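You operate a simulated robot arm through the tools that you are given. There is no shell and no other tool. Be economical: measure what you need, move in short steps, check, and stop when the job is done.

The job below is to be done with a simulated two-armed robot. You get a single attempt, and the scene is never put back.

Task
Take the red sign and leave it on top of the magic sign. Then close the round table drawer. Then press the letter board button to switch it on. Then take the yellow cloth and put it on the orange floor plate. Then put the grey filter on the packing table top away in the grey filter well. Then take the yellow key tag on the packing table top and put it away on the right end of the counter. Then put the teal photo tile on the packing table top away on the right end of the counter. Then turn the grey case lock dial to 1. Then fetch the glue refill labelled "soft" from the cubby ledge and set it on the sandbag tray of the panel stand. Then take the ribbon box and leave it on the packing table top. Then take the blue bow tie on the counter above the trunk and put it away in the front of the prop tray. Then turn the heat dial to 40 C. Do these in the order given. Set down upright: ribbon box.

Only the result counts: the job must be done as asked and must still hold three seconds after the hand-in. Knocking over, shifting, dropping, spilling or breaking anything else fails it. Flat cloth is picked up by pressing the open fingertips on it (5 to 10 N) and closing them slowly along it; thin cloth reads only 2 to 8 mm in the jaws.

Robot
Two 6-joint arms with two-finger parallel grippers on one trunk, on a base that drives. Base frame: it is fixed to the floor where the robot stands at the start and does not move with it; the origin is under the middle of the robot, x ahead of it, y to its left, z up. Lengths are in mm, angles in degrees, forces in N, time in s.
The left shoulder is at the start at [60, 187, 1122], the right one opposite. With the tool pointing down near the work surface each hand reaches from about 100 to 600 mm from the robot's upright axis, wherever it stands, measured 20 degrees to its own side. Places, roughly: blue bow tie (12x6x2 cm) [4000, 2600, 800]; front of the prop tray [800, 1100, 700]; glue refill [1000, -3250, 750]; grey case lock dial [-500, -3400, 900]; grey filter (12x14x2 cm) [-1100, -2800, 800]; grey filter well (12x12 cm) [-1360, -1020, 840]; heat dial [4100, -3400, 900]; letter board button [900, -100, 800]; magic sign [4250, -2000, 1000]; orange floor plate [1000, 250, 750]; packing table top [-1300, -2800, 800]; red sign [500, 250, 1000]; ribbon box [1250, -1750, 1000]; right end of the counter [4200, -400, 800]; round table drawer [400, 100, 600]; sandbag tray of the panel stand (22x17 cm) [-1080, -1540, 400]; teal photo tile [-1000, -2500, 750]; yellow cloth (5x7x3 cm) [1300, -100, 800]; yellow key tag (8x4x2 cm) [-1100, -2900, 800]. Payload 1.57 kg a hand.
The tool frame of a hand sits at the grasp point between the pads (the TCP): z along the fingers, y along the line on which they close. The tips reach 30 mm beyond it. Largest opening 110 mm; finger width 24, thickness 12; the body of the gripper, 48 by 112 mm, starts 78 mm behind the TCP.
Orientation is told as [roll, pitch, yaw] about the base's x, y, z axes, in that order, counted from this pose: with the fingers straight down and closing along the base's y, the tool's x points along the base's -x, its y along +y and its z along -z.

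Tools
- The arms move only by the tool servo_tool. It takes "left_increments", "right_increments" or both (then of equal length, played together; a hand with none holds still); each is a list of rows, each a list of 7 numbers: the shift along the tool's x, y, z in mm, then the turn, a rotation vector about the tool's x, y, z in degrees, then the finger opening in mm, from 0 to 110. In form: [[dx, dy, dz, rx, ry, rz, claw], ...]. A call has 1 to 20 rows; each row shifts and turns the commanded pose from where the row before left it, along the tool's axes as they then stand. A row lasts 0.2 s, in which the tool goes at most 50 mm and 8.6 degrees; a call with a longer step from one row to the next is refused whole, and so is a gripper value outside its range. Where a pose cannot be reached the arm comes as near as it can. A force on the tool above 40 N (or 10 N above the force at the start of the call, whichever is more), or a blocked arm, ends the call early, and 0.2 s more pass. Each finger travels about 153 mm/s and halts on what it meets, pressing with about 43 N; the grip force reading is that of the motor and also rises with nothing between the fingers. The clock runs only during rows and for 0.2 s after the last one: add rows that do not move to give the fingers time. The reply holds the time, the measured pose of the TCP, the force on the tool along the base axes, the opening and the grip force, in the units named above and with some noise, with the torque about the TCP (base axes, N m) and any sound that the robot's microphone picked up.
- Cameras (640 x 400 px; columns grow to the right, rows downward): "scene" is now at [3.4, 10.8, 1650.9]; the picture's right is [0.18, -0.98, 0.00], its down [-0.86, -0.15, -0.48] and it looks along [0.48, 0.09, -0.87] (base axes); focal length 258 px, centre (320, 200). "left" rides on the left gripper at [70, -16, -141] in its tool frame; the picture's right is [0.23, 0.97, 0.00], its down [-0.86, 0.20, -0.48] and it looks along [-0.47, 0.11, 0.88] (tool axes); focal length 222 px, centre (320, 200). "right" rides on the right gripper at [70, 16, -141] in its tool frame; the picture's right is [-0.23, 0.97, 0.00], its down [-0.86, -0.20, -0.48] and it looks along [-0.47, -0.11, 0.88] (tool axes); focal length 222 px, centre (320, 200). There is no depth. A picture from a camera that has moved, and an enlarged one, comes with that camera's place and axes in the base frame and with its lens.
- snapshot(camera): a new picture of that camera. It takes no simulated time.
- lift_body(by): slides the trunk up (or, below 0, down) by that many mm; the arms and the scene camera ride with it, the base frame stays. It gives what a move gives, with no picture.
- drive_base(legs): drives the robot by 1 to 6 legs, each [ahead, left, turn to the left] in mm, mm and degrees, along the robot's own axes; the way and the turn of a leg run together, so that a leg with both is an arc; at most 1500 mm and 180 degrees a leg. The arms and the cameras ride along, it lands a little off, and it stops where it bumps. It gives what a move gives.
- turn_head(pan, tilt): turns the head with the scene camera to pan (to the left, within 86 degrees either way) and tilt (down, from -29 to 69), counted from straight ahead of the robot. It gives what a move gives.
- enlarge(camera, box): a new picture of the part [left, top, right, bottom] of that camera's present view, enlarged. It takes no simulated time.
- sign_off(): hands the job in; it is judged then, once.

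Work in short steps. Places have to be worked out from the pictures, the camera data and where the tool is seen: move nearer, look again, correct. Check each grasp and each placing, and mend what went wrong. You have 525 turns and 298 pictures in all, those below and enlarged ones among them. Open the grippers and draw the arms clear of the work before you hand the job in, unless the task says otherwise.

The tools are called after "Emit:" as name(argument=value, ...) on one line, values as JSON. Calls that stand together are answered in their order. servo_tool: Moves the arms, as the interface text tells. Its arguments: {"type":"object","properties":{"left_increments":{"type":"array"},"right_increments":{"type":"array"}},"required":[]} The other tools are called the same way: lift_body (by) slides the trunk up or down; drive_base (legs) drives the base; turn_head (pan, tilt) turns the head that bears the scene camera; snapshot (camera) takes a picture; enlarge (camera, box) takes an enlarged picture of a part of a camera's view; sign_off () hands the job in.

At the start:

```text
time_s: 0.0
left_position: [361.1, 187.9, 1108.0]
left_ee_rot: [0.0, 0.1, 0.0]
left_contact_force: [0.4, 0.2, 0.2]
left_torque: [-0.02, 0.01, 0.0]
left_grip_width: 109.8
left_gripper_force: 0.1
right_position: [457.5, -169.6, 1138.3]
right_ee_rot: [0.0, 0.0, 0.1]
right_contact_force: [0.3, -0.2, -1.0]
right_torque: [0.01, 0.02, -0.01]
right_grip_width: 110.0
right_gripper_force: 0.1
trunk travel left (down, up): [-750.0, 240.0]
robot x, y, heading: [-1.2, 1.2, -0.1]
head pan, tilt: [10.2, 61.0]
```

scene: 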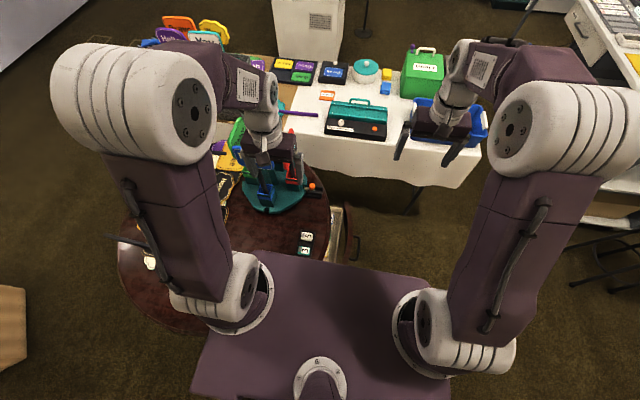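
right: 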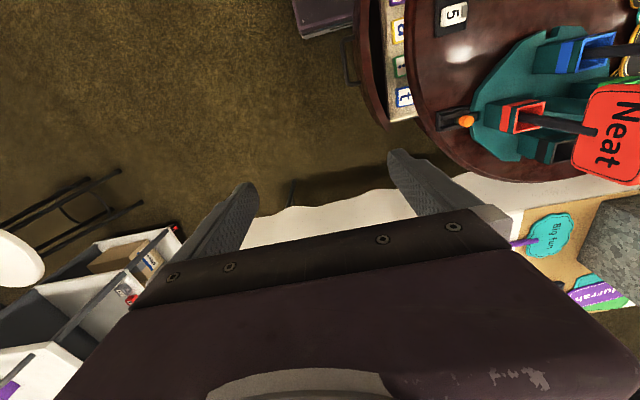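
left: 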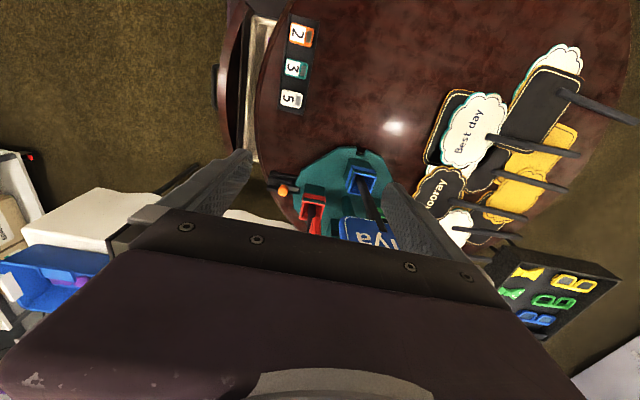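

The round table with a teal sign stand is directly ahead; I'll look at it with the head less tilted and from enlarged views.

Emit:
enlarge(camera="scene", box=[110, 0, 430, 200])

Emit:
enlarge(camera="right", box=[340, 0, 640, 188])

```text
2.00 times, centred on (270, 100) of scene
camera zoom: at [3.4, 10.8, 1650.9], right [0.18, -0.98, 0.0], down [-0.86, -0.15, -0.48], along [0.48, 0.09, -0.87], focal length 516 px, centre (420, 400)
```

zoom: 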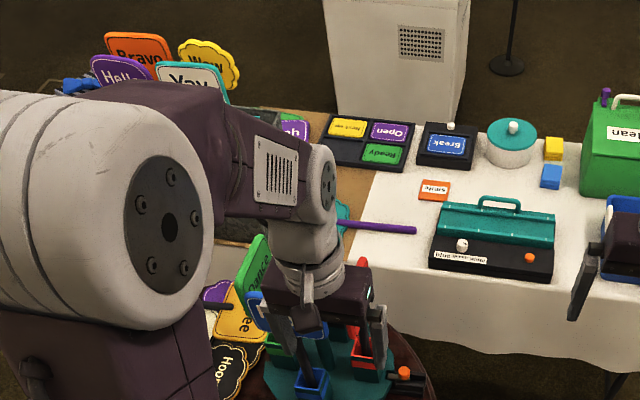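

```text
2.13 times, centred on (490, 94) of right
camera zoom: at [387.5, -152.6, 1281.0], right [0.23, 0.97, 0.0], down [0.86, -0.2, 0.48], along [0.47, -0.11, -0.88], focal length 473 px, centre (-42, 426)
```

zoom: 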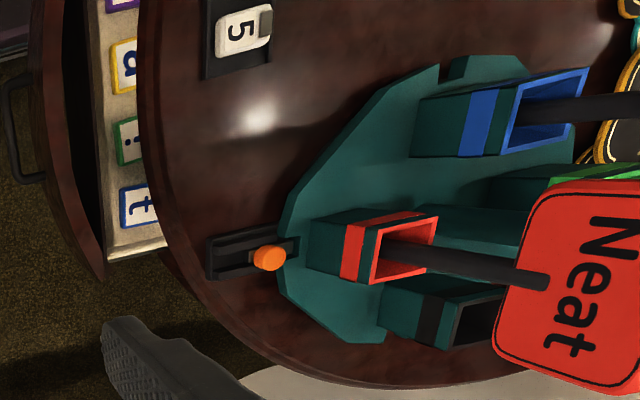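

Stick of the red sign is near (555, 260). Let me survey the room with the head before moving.

Emit:
turn_head(pan=0, tilt=25)

Emit:
snapshot(camera="scene")

Emit:
turn_head(pan=-70, tilt=25)

Emit:
snapshot(camera="scene")

Emit:
turn_head(pan=70, tilt=25)

Emit:
snapshot(camera="scene")

```text
time_s: 1.0
left_position: [359.5, 188.8, 1106.9]
left_ee_rot: [0.0, 0.0, 0.0]
left_contact_force: [0.7, -0.2, 0.1]
left_torque: [0.01, 0.02, 0.01]
left_grip_width: 110.0
left_gripper_force: 0.1
right_position: [456.7, -169.0, 1139.1]
right_ee_rot: [-0.1, -0.1, 0.1]
right_contact_force: [0.0, -0.5, -0.3]
right_torque: [-0.01, -0.02, 0.03]
right_grip_width: 110.0
right_gripper_force: 0.0
trunk travel left (down, up): [-750.0, 240.0]
robot x, y, heading: [-0.6, -0.1, -0.0]
head pan, tilt: [0.0, 25.0]
```

```text
292 pictures are left
camera scene: at [31.0, -0.7, 1702.1], right [0.0, -1.0, 0.0], down [-0.42, 0.0, -0.91], along [0.91, 0.0, -0.42], focal length 258 px, centre (320, 200)
```

scene: 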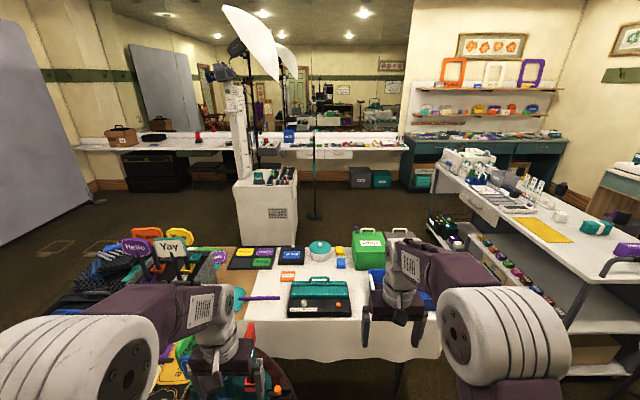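

```text
time_s: 2.4
left_position: [359.5, 188.8, 1107.1]
left_ee_rot: [0.0, 0.1, -0.1]
left_contact_force: [-0.3, 0.0, 0.4]
left_torque: [0.0, 0.0, 0.01]
left_grip_width: 109.9
left_gripper_force: 0.1
right_position: [456.6, -169.9, 1137.3]
right_ee_rot: [0.0, -0.1, 0.0]
right_contact_force: [-0.1, -0.7, -0.3]
right_torque: [-0.02, 0.02, -0.02]
right_grip_width: 110.0
right_gripper_force: 0.1
trunk travel left (down, up): [-750.0, 240.0]
robot x, y, heading: [0.4, -0.0, 0.1]
head pan, tilt: [-70.0, 25.0]
```

```text
291 pictures are left
camera scene: at [-29.4, -87.3, 1702.2], right [-0.94, -0.34, 0.0], down [-0.14, 0.4, -0.91], along [0.31, -0.85, -0.42], focal length 258 px, centre (320, 200)
```

scene: 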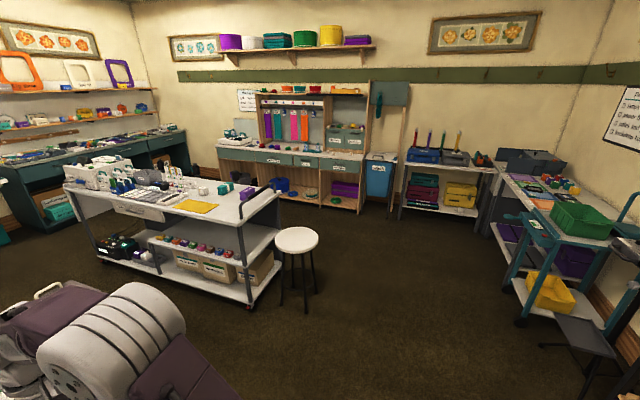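

```text
time_s: 4.7
left_position: [359.6, 188.8, 1105.8]
left_ee_rot: [0.0, 0.1, -0.1]
left_contact_force: [0.0, -0.8, 0.0]
left_torque: [0.0, 0.0, 0.01]
left_grip_width: 110.1
left_gripper_force: 0.0
right_position: [457.1, -169.6, 1138.1]
right_ee_rot: [-0.1, 0.0, 0.0]
right_contact_force: [0.6, -0.1, -0.6]
right_torque: [0.0, -0.03, -0.01]
right_grip_width: 110.0
right_gripper_force: 0.0
trunk travel left (down, up): [-750.0, 240.0]
robot x, y, heading: [2.4, 1.5, 0.2]
head pan, tilt: [70.0, 25.0]
```

```text
290 pictures are left
camera scene: at [-29.5, 85.8, 1702.2], right [0.94, -0.34, 0.0], down [-0.14, -0.4, -0.91], along [0.31, 0.85, -0.42], focal length 258 px, centre (320, 200)
```

scene: 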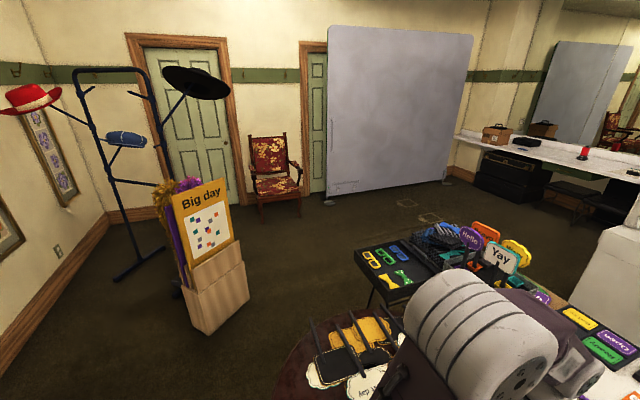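

Room layout is clear. I'll zoom at the far-right corner where the magic sign should be.

Emit:
turn_head(pan=-25, tilt=15)

Emit:
enlarge(camera="scene", box=[200, 100, 520, 300])

Emit:
enlarge(camera="scene", box=[240, 120, 400, 220])

```text
time_s: 6.4
left_position: [359.8, 189.2, 1107.6]
left_ee_rot: [0.0, 0.1, 0.0]
left_contact_force: [-0.3, 0.1, -1.2]
left_torque: [0.0, 0.03, -0.01]
left_grip_width: 109.8
left_gripper_force: 0.1
right_position: [457.9, -169.2, 1139.4]
right_ee_rot: [0.0, -0.1, 0.0]
right_contact_force: [0.2, 0.7, -0.4]
right_torque: [0.04, 0.03, 0.01]
right_grip_width: 109.9
right_gripper_force: 0.1
trunk travel left (down, up): [-750.0, 240.0]
robot x, y, heading: [-0.1, -1.7, -0.2]
head pan, tilt: [-25.0, 15.0]
```

```text
2.00 times, centred on (360, 200) of scene
camera zoom: at [23.6, -40.2, 1718.4], right [-0.42, -0.91, 0.0], down [-0.23, 0.11, -0.97], along [0.88, -0.41, -0.26], focal length 516 px, centre (240, 200)
```

zoom: 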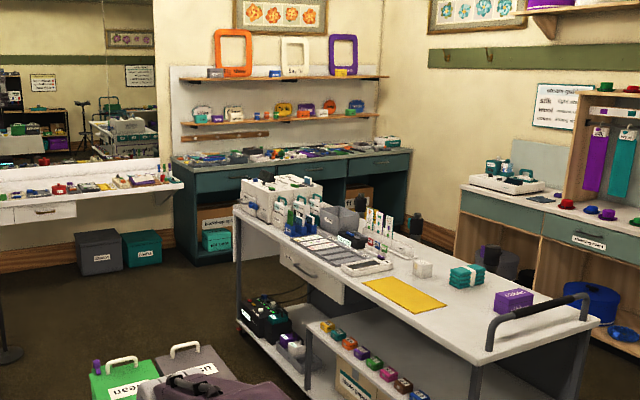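

```text
4.00 times, centred on (320, 170) of scene
camera zoom: at [23.6, -40.2, 1718.4], right [-0.42, -0.91, 0.0], down [-0.23, 0.11, -0.97], along [0.88, -0.41, -0.26], focal length 1033 px, centre (320, 320)
```

zoom: 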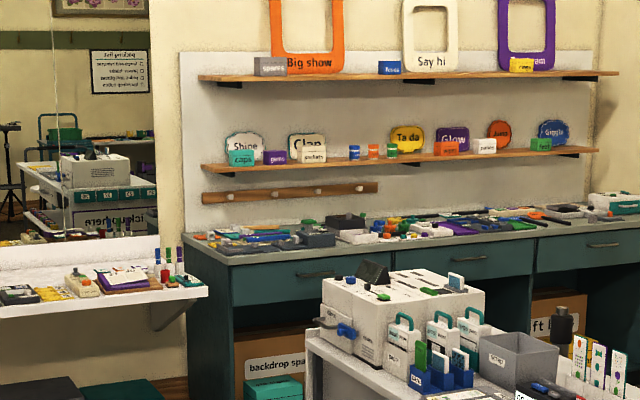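

Now for the red sign: I draw the left hand back and up a bit so its camera sees the holder and sign.

Emit:
servo_tool(left_increments=[[40, 0, -20, 0, 0, 0, 110], [40, 0, -20, 0, 0, 0, 110], [30, 0, -20, 0, 0, 0, 110]])

Emit:
snapshot(camera="left")

Emit:
turn_head(pan=20, tilt=50)

Emit:
snapshot(camera="scene")

```text
time_s: 7.2
left_position: [248.9, 189.3, 1165.4]
left_ee_rot: [0.1, -0.1, 0.0]
left_contact_force: [0.5, -0.5, -0.6]
left_torque: [-0.01, -0.05, 0.0]
left_grip_width: 110.2
left_gripper_force: 0.0
right_position: [455.9, -169.6, 1138.3]
right_ee_rot: [0.0, 0.0, -0.1]
right_contact_force: [-0.1, -0.2, -0.1]
right_torque: [0.02, -0.01, -0.01]
right_grip_width: 110.0
right_gripper_force: 0.0
trunk travel left (down, up): [-750.0, 240.0]
robot x, y, heading: [4.1, -2.9, -0.2]
head pan, tilt: [-25.0, 15.0]
```

```text
287 pictures are left
camera left: at [179.3, 173.7, 1308.2], right [-0.23, 0.97, 0.0], down [0.86, 0.2, 0.48], along [0.47, 0.11, -0.88], focal length 222 px, centre (320, 200)
```

left: 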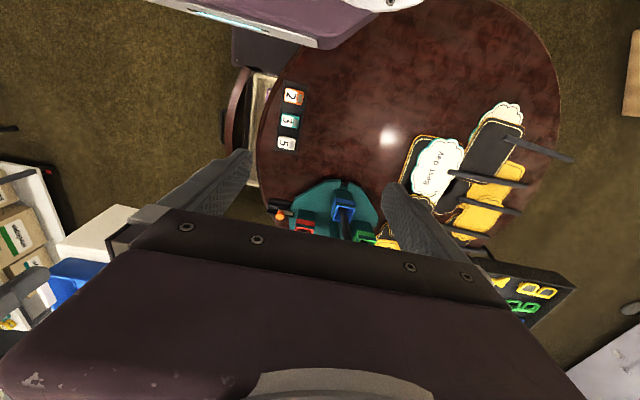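

```text
time_s: 8.3
left_position: [249.8, 190.2, 1165.7]
left_ee_rot: [0.0, 0.1, 0.0]
left_contact_force: [-0.3, 0.0, -0.4]
left_torque: [0.03, 0.01, -0.02]
left_grip_width: 110.1
left_gripper_force: 0.0
right_position: [456.9, -169.3, 1138.9]
right_ee_rot: [0.0, 0.0, 0.0]
right_contact_force: [0.2, 0.2, -0.1]
right_torque: [-0.03, 0.03, -0.01]
right_grip_width: 109.7
right_gripper_force: 0.0
trunk travel left (down, up): [-750.0, 240.0]
robot x, y, heading: [0.8, 0.9, 0.4]
head pan, tilt: [20.0, 50.0]
```

```text
286 pictures are left
camera scene: at [11.1, 25.4, 1664.7], right [0.34, -0.94, 0.0], down [-0.72, -0.26, -0.64], along [0.6, 0.22, -0.77], focal length 258 px, centre (320, 200)
```

scene: 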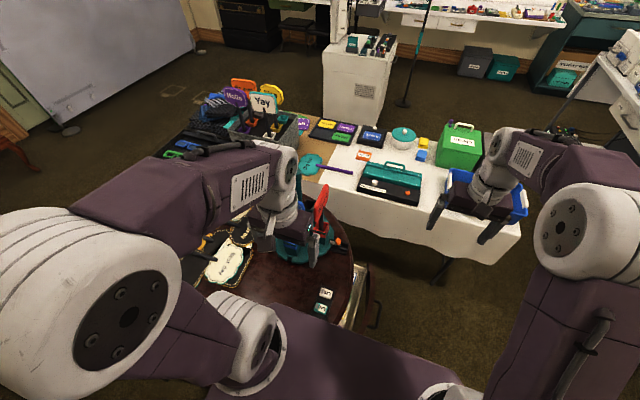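

The left arm hides the sign; I swing the left hand to the left and look again with the head.

Emit:
servo_tool(left_increments=[[0, 45, -20, 0, 0, 0, 110], [0, 45, -20, 0, 0, 0, 110], [0, 45, -20, 0, 0, 0, 110], [0, 45, 0, 0, 0, 0, 110], [0, 45, 0, 0, 0, 0, 110], [0, 45, 0, 0, 0, 0, 110]])

Emit:
snapshot(camera="scene")

Emit:
enlarge(camera="scene", box=[200, 140, 360, 240])

Emit:
enlarge(camera="right", box=[400, 0, 640, 200])

```text
time_s: 9.7
left_position: [251.6, 461.8, 1227.5]
left_ee_rot: [-0.1, 0.1, 0.0]
left_contact_force: [-0.6, -0.4, -1.0]
left_torque: [-0.02, 0.02, -0.02]
left_grip_width: 110.0
left_gripper_force: 0.0
right_position: [457.9, -169.6, 1138.9]
right_ee_rot: [-0.1, -0.1, 0.0]
right_contact_force: [0.2, 0.7, -0.4]
right_torque: [0.0, 0.0, 0.04]
right_grip_width: 110.3
right_gripper_force: 0.0
trunk travel left (down, up): [-750.0, 240.0]
robot x, y, heading: [-1.2, 0.1, -0.1]
head pan, tilt: [20.0, 50.0]
```

```text
285 pictures are left
camera scene: at [11.9, 28.1, 1664.6], right [0.34, -0.94, 0.0], down [-0.72, -0.26, -0.64], along [0.6, 0.22, -0.77], focal length 258 px, centre (320, 200)
```

scene: 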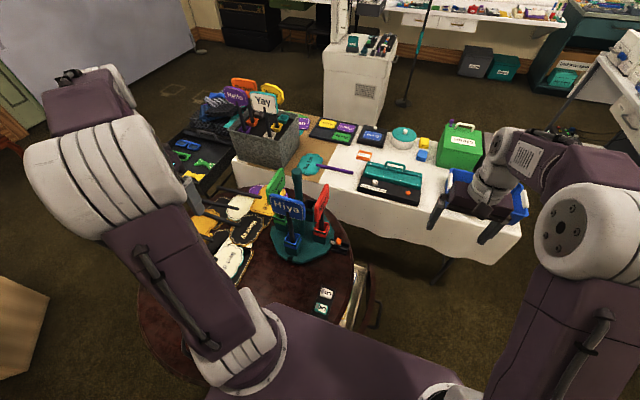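

```text
4.00 times, centred on (280, 190) of scene
camera zoom: at [11.9, 28.1, 1664.6], right [0.34, -0.94, 0.0], down [-0.72, -0.26, -0.64], along [0.6, 0.22, -0.77], focal length 1033 px, centre (480, 240)
```

zoom: 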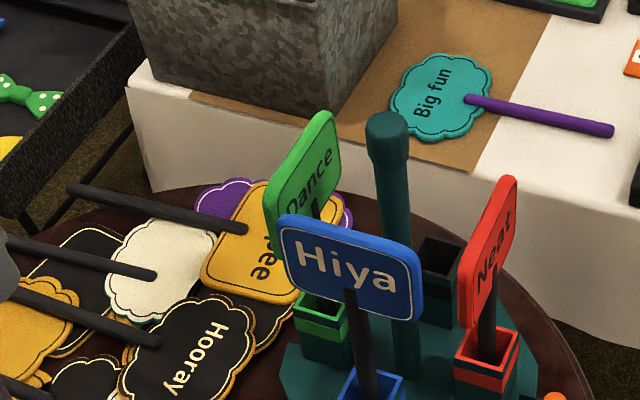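

```text
2.00 times, centred on (520, 100) of right
camera zoom: at [388.0, -150.6, 1281.1], right [0.23, 0.97, 0.0], down [0.86, -0.2, 0.48], along [0.47, -0.11, -0.88], focal length 444 px, centre (-80, 400)
```

zoom: 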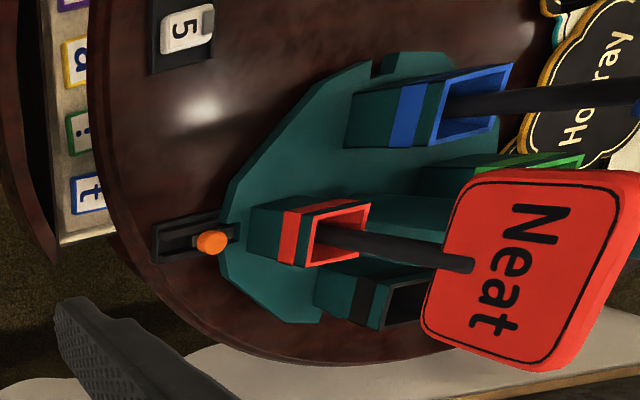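

The red plate spans x 489–590, y≈216, z 933–1018, with the stick in its holder at (538, 214). Before choosing a grip, I zoom far at the magic sign.

Emit:
turn_head(pan=-25, tilt=15)

Emit:
enlarge(camera="scene", box=[286, 160, 350, 200])

Emit:
enlarge(camera="scene", box=[338, 160, 402, 200])

```text
time_s: 10.8
left_position: [251.3, 458.8, 1228.2]
left_ee_rot: [0.1, 0.1, 0.0]
left_contact_force: [-0.7, -0.1, 0.4]
left_torque: [0.0, 0.01, -0.02]
left_grip_width: 109.9
left_gripper_force: 0.0
right_position: [457.1, -168.9, 1138.6]
right_ee_rot: [0.1, 0.1, 0.0]
right_contact_force: [0.7, 0.5, -1.0]
right_torque: [-0.01, 0.02, 0.02]
right_grip_width: 110.1
right_gripper_force: 0.0
trunk travel left (down, up): [-750.0, 240.0]
robot x, y, heading: [-4.9, 1.8, -0.1]
head pan, tilt: [-25.0, 15.0]
```

```text
10.00 times, centred on (318, 180) of scene
camera zoom: at [23.7, -39.6, 1718.3], right [-0.42, -0.91, 0.0], down [-0.24, 0.11, -0.97], along [0.88, -0.41, -0.26], focal length 2582 px, centre (340, 400)
```

zoom: 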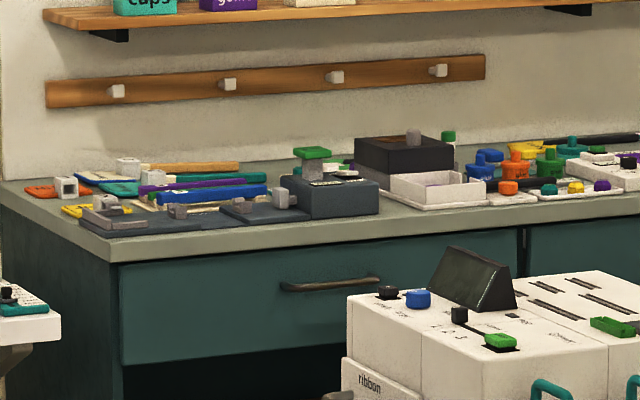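

```text
10.00 times, centred on (370, 180) of scene
camera zoom: at [23.7, -39.6, 1718.3], right [-0.42, -0.91, 0.0], down [-0.24, 0.11, -0.97], along [0.88, -0.41, -0.26], focal length 2582 px, centre (-180, 400)
```

zoom: 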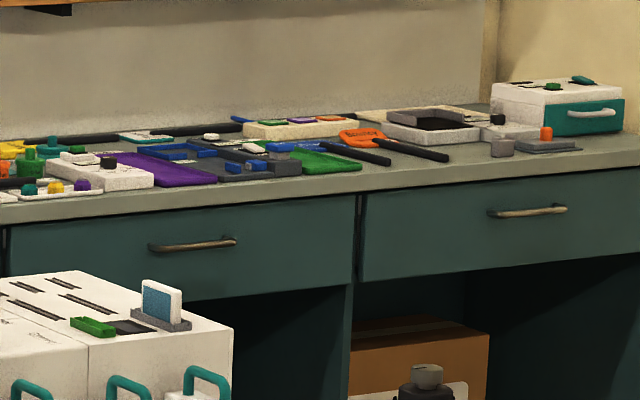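

The far signs lie flat, so I'll grip the red sign's stick with the right hand, fingers pointing +y at the plate. First I turn the right hand in place: yaw, then roll.

Emit:
servo_tool(right_increments=[[0, 0, 0, 0, 0, 8.5, 60], [0, 0, 0, 0, 0, 8.5, 60], [0, 0, 0, 0, 0, 8.5, 60], [0, 0, 0, 0, 0, 8.5, 60], [0, 0, 0, 0, 0, 8.5, 60], [0, 0, 0, 0, 0, 8.5, 60], [0, 0, 0, 0, 0, 8.5, 60], [0, 0, 0, 0, 0, 8.5, 60], [0, 0, 0, 0, 0, 8.5, 60], [0, 0, 0, 0, 0, 8.5, 60], [0, 0, 0, 0, 0, 5, 60]])

Emit:
servo_tool(right_increments=[[0, 0, 0, 0, 8.5, 0, 60], [0, 0, 0, 0, 8.5, 0, 60], [0, 0, 0, 0, 8.5, 0, 60], [0, 0, 0, 0, 8.5, 0, 60], [0, 0, 0, 0, 8.5, 0, 60], [0, 0, 0, 0, 8.5, 0, 60], [0, 0, 0, 0, 8.5, 0, 60], [0, 0, 0, 0, 8.5, 0, 60], [0, 0, 0, 0, 8.5, 0, 60], [0, 0, 0, 0, 8.5, 0, 60], [0, 0, 0, 0, 5, 0, 60]])

Emit:
turn_head(pan=20, tilt=50)

Emit:
snapshot(camera="scene")

Emit:
snapshot(camera="right")

```text
time_s: 13.2
left_position: [251.9, 458.0, 1227.3]
left_ee_rot: [0.1, 0.0, -0.1]
left_contact_force: [-0.4, -0.5, 0.7]
left_torque: [0.02, 0.0, 0.0]
left_grip_width: 110.1
left_gripper_force: 0.1
right_position: [457.6, -168.2, 1136.8]
right_ee_rot: [0.0, 0.0, -90.1]
right_contact_force: [0.0, 0.3, 0.2]
right_torque: [-0.01, -0.01, 0.0]
right_grip_width: 60.0
right_gripper_force: 0.0
trunk travel left (down, up): [-750.0, 240.0]
robot x, y, heading: [2.0, 1.0, -0.2]
head pan, tilt: [-25.0, 15.0]
```

```text
time_s: 15.6
left_position: [252.5, 458.5, 1229.3]
left_ee_rot: [0.0, 0.1, 0.0]
left_contact_force: [-0.7, -0.8, 0.1]
left_torque: [-0.01, 0.0, -0.02]
left_grip_width: 110.0
left_gripper_force: 0.2
right_position: [456.4, -169.7, 1138.3]
right_ee_rot: [174.8, 90.0, 84.9]
right_contact_force: [0.9, -0.6, 0.3]
right_torque: [0.03, 0.0, 0.01]
right_grip_width: 59.8
right_gripper_force: 0.1
trunk travel left (down, up): [-750.0, 240.0]
robot x, y, heading: [1.1, -2.1, -0.2]
head pan, tilt: [-25.0, 15.0]
```

```text
time_s: 16.7
left_position: [250.8, 459.0, 1227.5]
left_ee_rot: [0.0, 0.1, -0.1]
left_contact_force: [0.0, 0.7, -0.3]
left_torque: [-0.01, -0.03, 0.01]
left_grip_width: 109.8
left_gripper_force: 0.0
right_position: [457.0, -169.5, 1138.2]
right_ee_rot: [-14.5, 90.0, -104.7]
right_contact_force: [-1.1, -0.3, -0.7]
right_torque: [0.0, -0.02, 0.02]
right_grip_width: 60.1
right_gripper_force: 0.1
trunk travel left (down, up): [-750.0, 240.0]
robot x, y, heading: [-5.5, -3.0, 0.1]
head pan, tilt: [20.0, 50.0]
```

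```text
280 pictures are left
camera scene: at [11.4, 25.4, 1664.7], right [0.34, -0.94, 0.0], down [-0.72, -0.26, -0.64], along [0.6, 0.22, -0.77], focal length 258 px, centre (320, 200)
```

scene: 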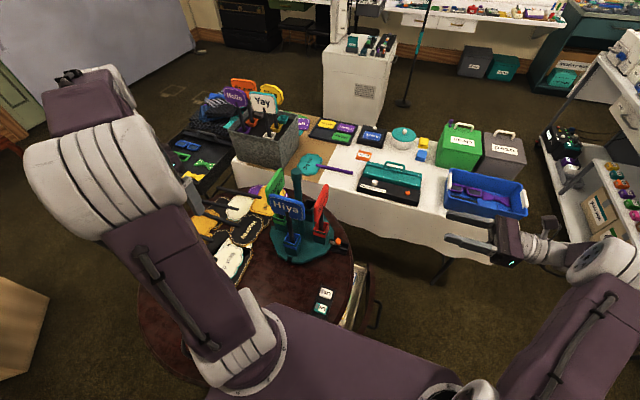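

```text
279 pictures are left
camera right: at [473.4, -310.3, 1209.4], right [0.97, 0.0, -0.23], down [-0.2, -0.48, -0.85], along [-0.11, 0.88, -0.47], focal length 222 px, centre (320, 200)
```

right: 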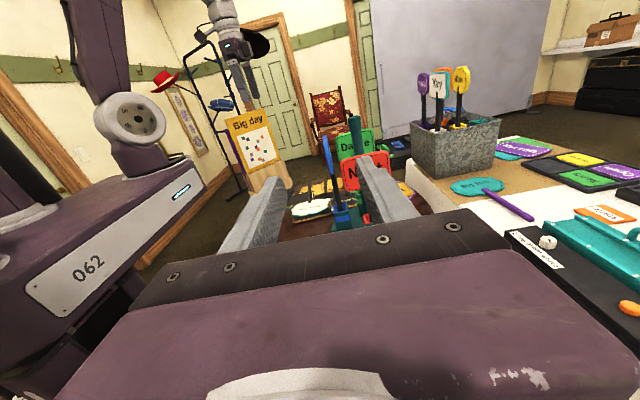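

The hand is now horizontal, pointing +y. I lower it to z≈885 beside the table and advance to y≈90, then look.

Emit:
servo_tool(right_increments=[[-42, 13, 0, 0, 0, 0, 60], [-42, 14, 0, 0, 0, 0, 60], [-42, 14, 0, 0, 0, 0, 60], [-42, 14, 0, 0, 0, 0, 60], [-42, 13, 0, 0, 0, 0, 60], [-43, 13, 0, 0, 0, 0, 60], [0, 0, 45, 0, 0, 0, 60], [0, 0, 45, 0, 0, 0, 60], [0, 0, 45, 0, 0, 0, 60], [0, 0, 45, 0, 0, 0, 60], [0, 0, 45, 0, 0, 0, 60]])

Emit:
snapshot(camera="right")

Emit:
enlarge(camera="scene", box=[240, 160, 400, 260])

```text
time_s: 19.1
left_position: [251.0, 460.5, 1227.8]
left_ee_rot: [0.0, -0.1, 0.0]
left_contact_force: [0.2, -0.2, 0.0]
left_torque: [-0.04, 0.05, 0.04]
left_grip_width: 109.8
left_gripper_force: 0.1
right_position: [474.5, 75.3, 947.1]
right_ee_rot: [-14.5, 89.9, -104.4]
right_contact_force: [0.9, 0.2, -0.1]
right_torque: [-0.01, 0.04, -0.01]
right_grip_width: 60.3
right_gripper_force: 0.0
right hand out of reach, approached as far as the arm can: row 4, 5, 6
trunk travel left (down, up): [-750.0, 240.0]
robot x, y, heading: [0.8, 4.4, 0.1]
head pan, tilt: [20.0, 50.0]
```

```text
278 pictures are left
camera right: at [490.8, -64.8, 1017.6], right [0.97, 0.0, -0.23], down [-0.2, -0.48, -0.85], along [-0.11, 0.88, -0.47], focal length 222 px, centre (320, 200)
```

right: 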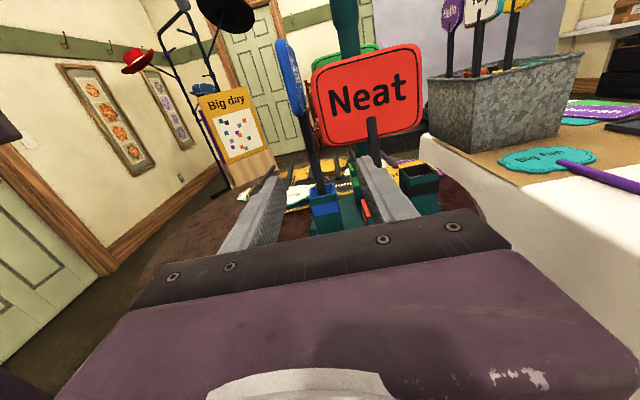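

```text
4.00 times, centred on (320, 210) of scene
camera zoom: at [11.2, 27.3, 1664.6], right [0.34, -0.94, 0.0], down [-0.72, -0.26, -0.64], along [0.6, 0.22, -0.77], focal length 1033 px, centre (320, 160)
```

zoom: 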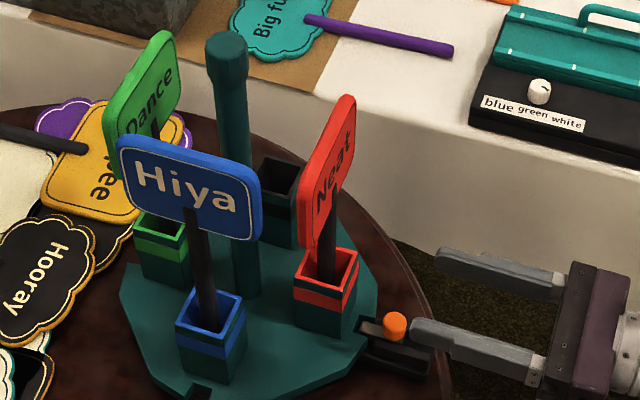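

The arm ran short at this height, so I raise the hand 90 mm and lower the trunk 150 mm, bringing the shoulder closer.

Emit:
servo_tool(right_increments=[[45, 0, 0, 0, 0, 0, 60], [45, 0, 0, 0, 0, 0, 60]])

Emit:
lift_body(by=-150)

Emit:
servo_tool(right_increments=[[0, 32, 0, 0, 0, 0, 60], [0, 32, 0, 0, 0, 0, 60]])

Emit:
snapshot(camera="right")

```text
time_s: 19.7
left_position: [250.8, 460.9, 1227.9]
left_ee_rot: [0.0, -0.1, 0.0]
left_contact_force: [0.3, 0.3, -0.2]
left_torque: [0.0, -0.03, 0.01]
left_grip_width: 109.7
left_gripper_force: 0.0
right_position: [473.5, 76.6, 1036.1]
right_ee_rot: [37.3, 90.1, -52.7]
right_contact_force: [-0.5, -0.1, 0.1]
right_torque: [0.01, 0.01, -0.01]
right_grip_width: 60.1
right_gripper_force: 0.2
trunk travel left (down, up): [-750.0, 240.0]
robot x, y, heading: [2.1, 0.7, -0.1]
head pan, tilt: [20.0, 50.0]
```

```text
time_s: 21.5
left_position: [250.8, 458.4, 1078.4]
left_ee_rot: [0.0, -0.1, 0.1]
left_contact_force: [0.3, 0.1, -0.9]
left_torque: [0.0, 0.01, 0.02]
left_grip_width: 110.2
left_gripper_force: 0.0
right_position: [474.3, 73.3, 886.3]
right_ee_rot: [112.7, 90.0, 22.7]
right_contact_force: [0.6, 0.3, -0.4]
right_torque: [0.01, 0.0, 0.0]
right_grip_width: 60.1
right_gripper_force: 0.1
trunk travel left (down, up): [-600.0, 390.0]
robot x, y, heading: [2.4, 0.2, 0.1]
head pan, tilt: [20.0, 50.0]
```

```text
time_s: 22.1
left_position: [251.3, 459.0, 1078.1]
left_ee_rot: [0.0, 0.0, 0.0]
left_contact_force: [0.1, 0.5, 0.5]
left_torque: [0.02, 0.03, -0.01]
left_grip_width: 109.8
left_gripper_force: 0.1
right_position: [538.9, 75.6, 887.1]
right_ee_rot: [-78.0, 89.9, -168.1]
right_contact_force: [0.4, -0.1, -1.0]
right_torque: [-0.01, 0.0, 0.01]
right_grip_width: 59.9
right_gripper_force: 0.0
trunk travel left (down, up): [-600.0, 390.0]
robot x, y, heading: [-1.0, 0.3, 0.3]
head pan, tilt: [20.0, 50.0]
```

```text
276 pictures are left
camera right: at [556.2, -65.3, 957.3], right [0.97, 0.0, -0.23], down [-0.2, -0.48, -0.85], along [-0.11, 0.88, -0.47], focal length 222 px, centre (320, 200)
```

right: 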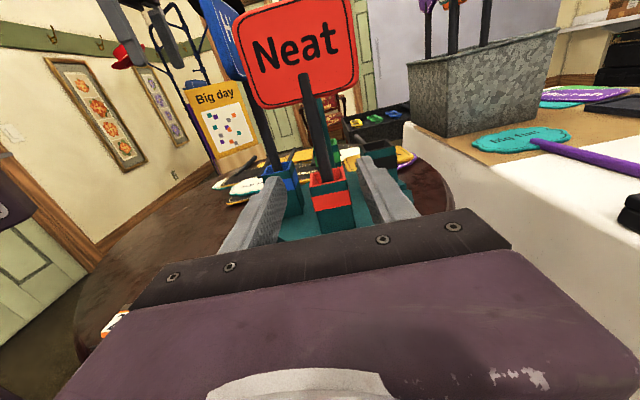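

Aligned with the stick. I advance 130 mm to bring the pads around it and look.

Emit:
servo_tool(right_increments=[[0, 0, 40, 0, 0, 0, 60], [0, 0, 40, 0, 0, 0, 60], [0, 0, 30, 0, 0, 0, 60], [0, 0, 20, 0, 0, 0, 60]])

Emit:
snapshot(camera="right")

Emit:
snapshot(camera="scene")

```text
time_s: 23.1
left_position: [251.7, 459.5, 1078.2]
left_ee_rot: [-0.1, 0.0, 0.0]
left_contact_force: [0.0, -0.2, 0.7]
left_torque: [-0.01, -0.02, 0.01]
left_grip_width: 110.3
left_gripper_force: 0.1
right_position: [536.3, 203.8, 887.5]
right_ee_rot: [-61.1, 90.0, -151.1]
right_contact_force: [0.7, 0.1, 0.5]
right_torque: [-0.01, -0.02, -0.01]
right_grip_width: 60.2
right_gripper_force: 0.0
trunk travel left (down, up): [-600.0, 390.0]
robot x, y, heading: [-0.9, -1.1, 0.0]
head pan, tilt: [20.0, 50.0]
```

```text
275 pictures are left
camera right: at [554.2, 64.1, 957.5], right [0.97, 0.0, -0.23], down [-0.2, -0.48, -0.85], along [-0.11, 0.88, -0.47], focal length 222 px, centre (320, 200)
```

right: 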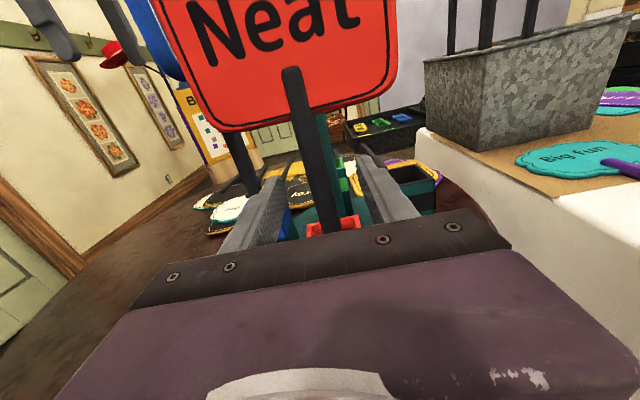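

```text
274 pictures are left
camera scene: at [11.3, 26.2, 1514.7], right [0.34, -0.94, 0.0], down [-0.72, -0.26, -0.64], along [0.6, 0.22, -0.77], focal length 258 px, centre (320, 200)
```

scene: 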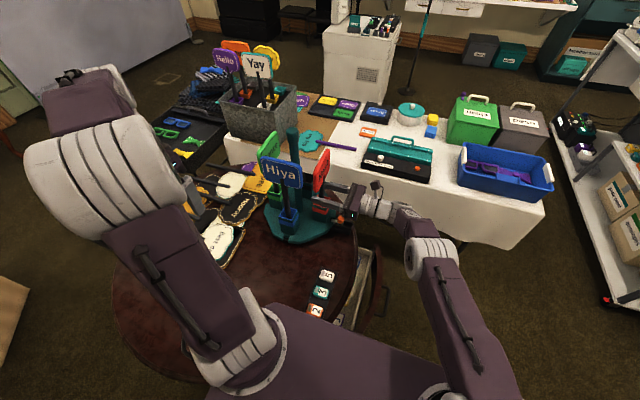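

The stick is between the fingers; I close on it.

Emit:
servo_tool(right_increments=[[0, 0, 5, 0, 0, 0, 40], [0, 0, 0, 0, 0, 0, 20], [0, 0, 0, 0, 0, 0, 4], [0, 0, 0, 0, 0, 0, 4]])

Emit:
snapshot(camera="right")

```text
time_s: 24.1
left_position: [251.7, 459.0, 1077.9]
left_ee_rot: [0.0, -0.1, 0.0]
left_contact_force: [-0.2, 0.4, -1.0]
left_torque: [-0.03, 0.0, -0.02]
left_grip_width: 110.1
left_gripper_force: 0.1
right_position: [537.2, 210.5, 885.8]
right_ee_rot: [-42.1, 90.0, -132.1]
right_contact_force: [0.1, -0.2, 0.8]
right_torque: [0.03, 0.01, 0.0]
right_grip_width: 14.9
right_gripper_force: 30.6
trunk travel left (down, up): [-600.0, 390.0]
robot x, y, heading: [-1.6, -0.6, -0.2]
head pan, tilt: [20.0, 50.0]
```

```text
273 pictures are left
camera right: at [554.3, 68.7, 956.8], right [0.97, 0.0, -0.23], down [-0.2, -0.48, -0.85], along [-0.11, 0.88, -0.47], focal length 222 px, centre (320, 200)
```

right: 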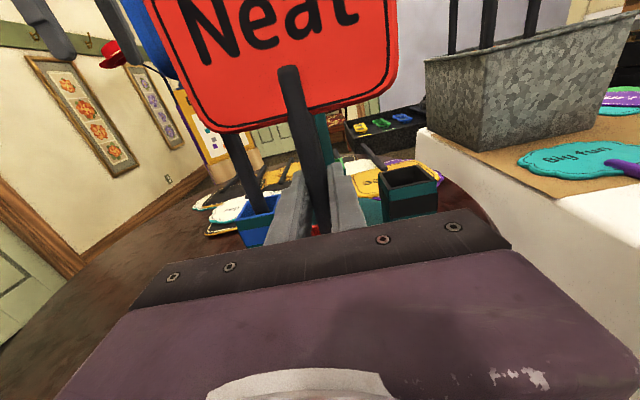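

Stick gripped (15 mm). I lift with the trunk straight up to draw it from the holder.

Emit:
lift_body(by=170)

Emit:
snapshot(camera="scene")

Emit:
snapshot(camera="right")

```text
time_s: 26.0
left_position: [252.2, 459.8, 1246.7]
left_ee_rot: [0.1, 0.0, 0.1]
left_contact_force: [0.1, 0.3, 0.1]
left_torque: [0.03, 0.01, -0.01]
left_grip_width: 110.2
left_gripper_force: 0.1
right_position: [536.7, 209.1, 1056.2]
right_ee_rot: [-50.7, 90.0, -140.6]
right_contact_force: [-0.3, -0.6, -0.8]
right_torque: [-0.01, 0.01, 0.0]
right_grip_width: 15.0
right_gripper_force: 30.5
trunk travel left (down, up): [-770.0, 220.0]
robot x, y, heading: [-1.9, -0.5, -0.2]
head pan, tilt: [20.0, 50.0]
```

```text
272 pictures are left
camera scene: at [11.5, 25.8, 1684.6], right [0.34, -0.94, 0.0], down [-0.72, -0.26, -0.64], along [0.6, 0.22, -0.77], focal length 258 px, centre (320, 200)
```

scene: 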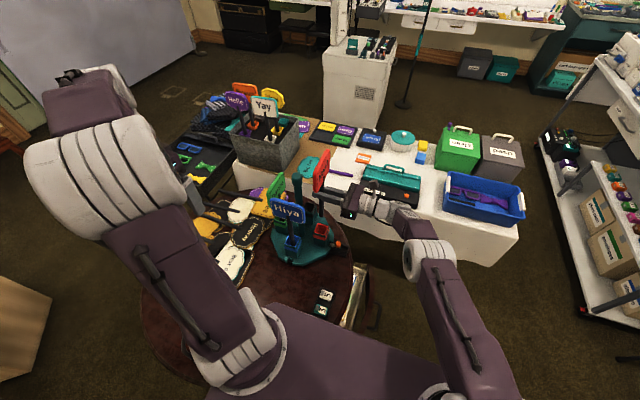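

```text
271 pictures are left
camera right: at [554.4, 68.7, 1126.7], right [0.97, 0.0, -0.23], down [-0.2, -0.48, -0.85], along [-0.11, 0.88, -0.47], focal length 222 px, centre (320, 200)
```

right: 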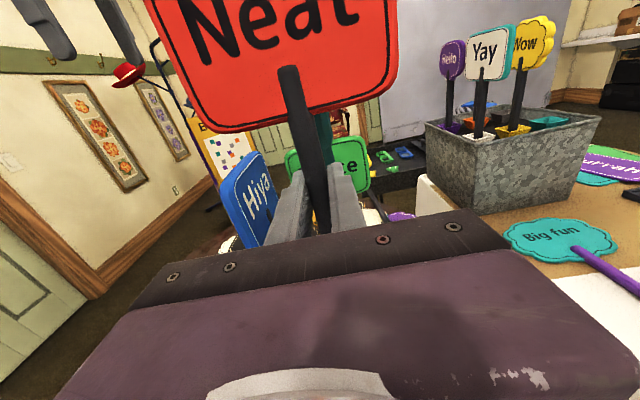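

Check that the stick end is clear of the holder.

Emit:
enlarge(camera="scene", box=[250, 150, 410, 250])

```text
4.00 times, centred on (330, 200) of scene
camera zoom: at [11.5, 25.8, 1684.6], right [0.34, -0.94, 0.0], down [-0.72, -0.26, -0.64], along [0.6, 0.22, -0.77], focal length 1033 px, centre (280, 200)
```

zoom: 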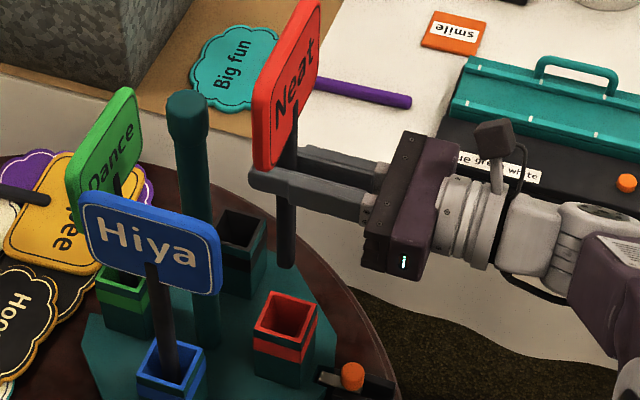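

Stick is free. I draw the right hand back to −y and towards the robot, and tuck the left arm in for driving.

Emit:
servo_tool(right_increments=[[0, 0, -45, 0, 0, 0, 4], [0, 0, -45, 0, 0, 0, 4], [0, 0, -45, 0, 0, 0, 4], [0, 0, -45, 0, 0, 0, 4], [0, -20, -45, 0, 0, 0, 4], [0, -30, -45, 0, 0, 0, 4], [0, -30, -45, 0, 0, 0, 4], [0, -30, -45, 0, 0, 0, 4], [0, -30, 0, 0, 0, 0, 4]], left_increments=[[0, 0, 0, 0, 0, 0, 110], [0, 0, 0, 0, 0, 0, 110], [0, 0, 0, 0, 0, 0, 110], [0, 0, 0, 0, 0, 0, 110], [0, -40, 0, 0, 0, 0, 110], [0, -40, 0, 0, 0, 0, 110], [0, -40, 0, 0, 0, 0, 110], [0, -40, 0, 0, 0, 0, 110], [0, -40, 0, 0, 0, 0, 110]])

Emit:
turn_head(pan=-45, tilt=45)

Emit:
snapshot(camera="scene")

```text
refused: row 6 steps farther than a row can; nothing moved
```

```text
time_s: 27.4
left_position: [251.7, 458.7, 1248.2]
left_ee_rot: [0.1, -0.1, 0.0]
left_contact_force: [-0.9, -0.5, -0.6]
left_torque: [-0.01, 0.03, -0.05]
left_grip_width: 110.0
left_gripper_force: 0.1
right_position: [537.6, 209.9, 1055.3]
right_ee_rot: [-47.2, 90.0, -137.1]
right_contact_force: [0.5, 0.0, -0.1]
right_torque: [-0.03, -0.04, 0.01]
right_grip_width: 14.8
right_gripper_force: 31.3
trunk travel left (down, up): [-770.0, 220.0]
robot x, y, heading: [-2.1, 2.5, -0.0]
head pan, tilt: [-45.0, 45.0]
```

```text
269 pictures are left
camera scene: at [-3.4, -58.0, 1691.6], right [-0.71, -0.71, 0.0], down [-0.5, 0.5, -0.71], along [0.5, -0.5, -0.71], focal length 258 px, centre (320, 200)
```

scene: 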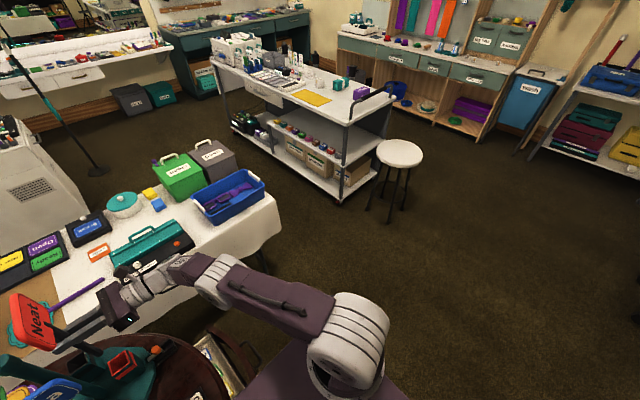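

Fix the step sizes and retract the sign; the corridor between the table (corner at y≈−488) and cart (y≈−1300) has its middle near y=−890.

Emit:
servo_tool(right_increments=[[0, 0, -45, 0, 0, 0, 4], [0, 0, -45, 0, 0, 0, 4], [0, 0, -45, 0, 0, 0, 4], [0, 0, -45, 0, 0, 0, 4], [0, -20, -45, 0, 0, 0, 4], [0, -30, -35, 0, 0, 0, 4], [0, -30, -35, 0, 0, 0, 4], [0, -30, -35, 0, 0, 0, 4], [0, -30, 0, 0, 0, 0, 4]], left_increments=[[0, 0, 0, 0, 0, 0, 110], [0, 0, 0, 0, 0, 0, 110], [0, 0, 0, 0, 0, 0, 110], [0, 0, 0, 0, 0, 0, 110], [0, -40, 0, 0, 0, 0, 110], [0, -40, 0, 0, 0, 0, 110], [0, -40, 0, 0, 0, 0, 110], [0, -40, 0, 0, 0, 0, 110], [0, -40, 0, 0, 0, 0, 110]])

Emit:
drive_base(legs=[[0, -890, 0]])

Emit:
turn_head(pan=0, tilt=35)

Emit:
snapshot(camera="scene")

```text
time_s: 29.4
left_position: [249.9, 256.2, 1249.2]
left_ee_rot: [0.0, 0.0, 0.0]
left_contact_force: [0.7, -0.1, -0.6]
left_torque: [0.0, -0.02, -0.02]
left_grip_width: 110.1
left_gripper_force: 0.0
right_position: [397.6, -122.4, 1054.5]
right_ee_rot: [101.4, 89.9, 11.5]
right_contact_force: [0.7, 0.2, -0.1]
right_torque: [0.0, -0.02, -0.03]
right_grip_width: 15.1
right_gripper_force: 31.1
trunk travel left (down, up): [-770.0, 220.0]
robot x, y, heading: [0.9, 2.2, -0.0]
head pan, tilt: [-45.0, 45.0]
```

```text
time_s: 34.0
left_position: [252.0, -627.6, 1248.7]
left_ee_rot: [0.0, 0.0, 0.1]
left_contact_force: [0.1, -0.5, -0.2]
left_torque: [-0.02, -0.02, 0.0]
left_grip_width: 110.0
left_gripper_force: 0.1
right_position: [400.0, -1005.6, 1054.5]
right_ee_rot: [-9.3, 90.1, -99.2]
right_contact_force: [-0.6, -0.3, 0.1]
right_torque: [0.02, -0.01, 0.02]
right_grip_width: 15.2
right_gripper_force: 30.5
trunk travel left (down, up): [-770.0, 220.0]
robot x, y, heading: [1.4, -885.7, 0.1]
head pan, tilt: [-45.0, 45.0]
```

```text
time_s: 35.1
left_position: [251.8, -627.7, 1248.8]
left_ee_rot: [0.0, 0.0, 0.1]
left_contact_force: [-0.4, 1.1, -0.3]
left_torque: [0.0, 0.04, 0.02]
left_grip_width: 110.1
left_gripper_force: 0.0
right_position: [399.3, -1005.7, 1053.4]
right_ee_rot: [-12.8, 90.0, -102.7]
right_contact_force: [-0.4, 0.0, -0.3]
right_torque: [-0.02, 0.0, 0.04]
right_grip_width: 15.1
right_gripper_force: 31.1
trunk travel left (down, up): [-770.0, 220.0]
robot x, y, heading: [2.4, -885.2, 0.2]
head pan, tilt: [0.0, 35.0]
```

```text
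268 pictures are left
camera scene: at [27.5, -885.8, 1706.4], right [0.0, -1.0, 0.0], down [-0.57, 0.0, -0.82], along [0.82, 0.0, -0.57], focal length 258 px, centre (320, 200)
```

scene: 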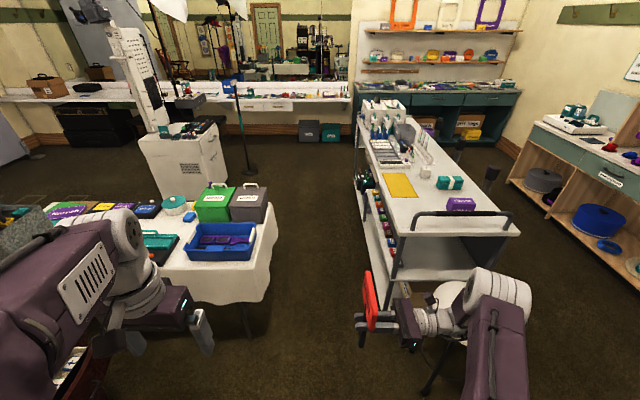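

I raise the trunk for elbow clearance over the cart and drive down the corridor at y≈−830.

Emit:
lift_body(by=180)

Emit:
drive_base(legs=[[0, 55, 0], [1500, 0, 0], [1500, 0, 0]])

Emit:
turn_head(pan=-45, tilt=35)

Emit:
snapshot(camera="scene")

```text
time_s: 37.1
left_position: [250.8, -628.1, 1428.5]
left_ee_rot: [0.0, 0.0, 0.2]
left_contact_force: [-0.4, 0.4, 0.6]
left_torque: [-0.01, 0.0, -0.01]
left_grip_width: 110.1
left_gripper_force: 0.0
right_position: [399.6, -1006.0, 1233.7]
right_ee_rot: [-57.2, 90.0, -147.1]
right_contact_force: [-0.9, 0.7, -0.6]
right_torque: [0.02, 0.02, 0.0]
right_grip_width: 14.7
right_gripper_force: 30.5
trunk travel left (down, up): [-950.0, 40.0]
robot x, y, heading: [-0.6, -888.0, 0.5]
head pan, tilt: [0.0, 35.0]
```

```text
time_s: 52.2
left_position: [3260.3, -578.9, 1429.8]
left_ee_rot: [0.1, 0.0, -0.1]
left_contact_force: [0.1, 0.8, -0.1]
left_torque: [0.0, -0.03, -0.04]
left_grip_width: 110.0
left_gripper_force: 0.0
right_position: [3408.3, -958.2, 1234.9]
right_ee_rot: [83.7, 90.1, -6.3]
right_contact_force: [-0.8, 0.0, -1.0]
right_torque: [-0.03, 0.01, -0.05]
right_grip_width: 15.0
right_gripper_force: 30.8
trunk travel left (down, up): [-950.0, 40.0]
robot x, y, heading: [3007.5, -834.2, -0.0]
head pan, tilt: [0.0, 35.0]
```

```text
time_s: 53.3
left_position: [3261.2, -578.2, 1429.7]
left_ee_rot: [0.0, 0.1, 0.0]
left_contact_force: [0.7, 0.1, 0.6]
left_torque: [-0.02, 0.02, -0.02]
left_grip_width: 110.0
left_gripper_force: 0.0
right_position: [3409.1, -958.3, 1234.4]
right_ee_rot: [27.0, 90.0, -63.0]
right_contact_force: [0.3, 0.2, -0.3]
right_torque: [0.0, 0.04, 0.0]
right_grip_width: 14.9
right_gripper_force: 30.8
trunk travel left (down, up): [-950.0, 40.0]
robot x, y, heading: [3011.7, -837.1, 0.2]
head pan, tilt: [-45.0, 35.0]
```

```text
267 pictures are left
camera scene: at [3010.7, -898.5, 1886.4], right [-0.71, -0.71, 0.0], down [-0.41, 0.41, -0.82], along [0.58, -0.58, -0.57], focal length 258 px, centre (320, 200)
```

scene: 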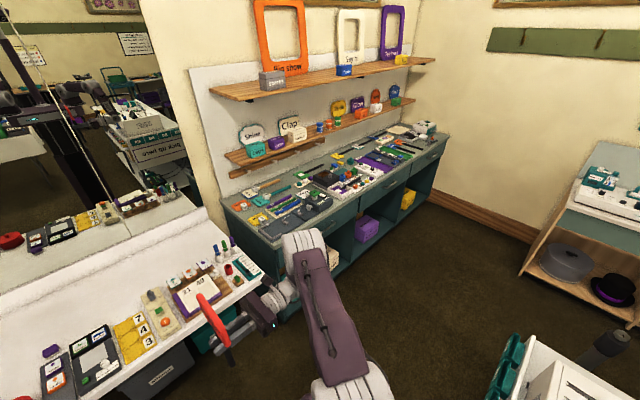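

Clear way along the teal counter (front edge x≈3937). I drive to about (3300, −1900) and look at the counter signs.

Emit:
drive_base(legs=[[290, 0, 0], [0, -1065, 0]])

Emit:
turn_head(pan=0, tilt=40)

Emit:
snapshot(camera="scene")

Emit:
enlarge(camera="scene", box=[240, 120, 560, 320])

```text
time_s: 60.4
left_position: [3551.6, -1653.1, 1428.8]
left_ee_rot: [-0.1, 0.0, -0.5]
left_contact_force: [0.0, -0.5, -0.4]
left_torque: [-0.03, -0.01, 0.02]
left_grip_width: 110.1
left_gripper_force: 0.2
right_position: [3697.5, -2033.8, 1233.7]
right_ee_rot: [-0.2, 89.9, -90.8]
right_contact_force: [-0.7, 0.2, 0.3]
right_torque: [-0.01, 0.0, -0.03]
right_grip_width: 15.1
right_gripper_force: 30.6
trunk travel left (down, up): [-950.0, 40.0]
robot x, y, heading: [3298.3, -1908.9, -0.6]
head pan, tilt: [-45.0, 35.0]
```

```text
time_s: 61.6
left_position: [3552.9, -1654.6, 1428.5]
left_ee_rot: [0.1, 0.0, -0.4]
left_contact_force: [-0.8, 0.1, -0.2]
left_torque: [0.03, 0.0, -0.02]
left_grip_width: 110.2
left_gripper_force: 0.1
right_position: [3697.8, -2034.0, 1234.2]
right_ee_rot: [16.9, 90.0, -73.5]
right_contact_force: [-0.4, -0.1, -0.8]
right_torque: [0.0, -0.03, -0.01]
right_grip_width: 15.1
right_gripper_force: 30.7
trunk travel left (down, up): [-950.0, 40.0]
robot x, y, heading: [3302.6, -1909.2, -0.4]
head pan, tilt: [0.0, 40.0]
```

```text
266 pictures are left
camera scene: at [3322.9, -1910.7, 1878.8], right [-0.01, -1.0, 0.0], down [-0.64, 0.01, -0.77], along [0.77, -0.01, -0.64], focal length 258 px, centre (320, 200)
```

scene: 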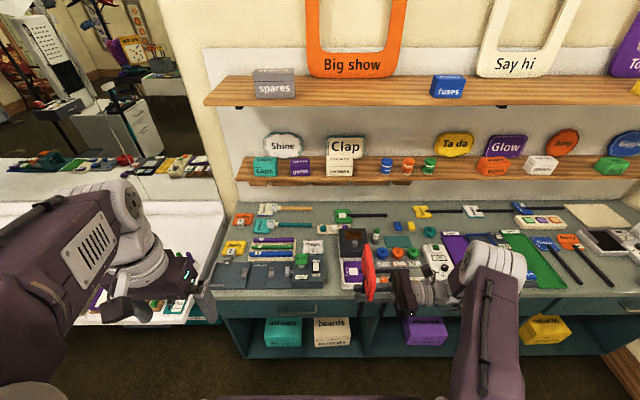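

```text
2.00 times, centred on (400, 220) of scene
camera zoom: at [3322.9, -1910.7, 1878.8], right [-0.01, -1.0, 0.0], down [-0.64, 0.01, -0.77], along [0.77, -0.01, -0.64], focal length 516 px, centre (160, 160)
```

zoom: 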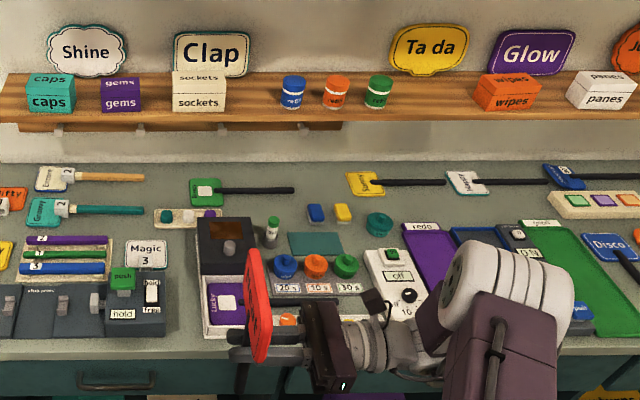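

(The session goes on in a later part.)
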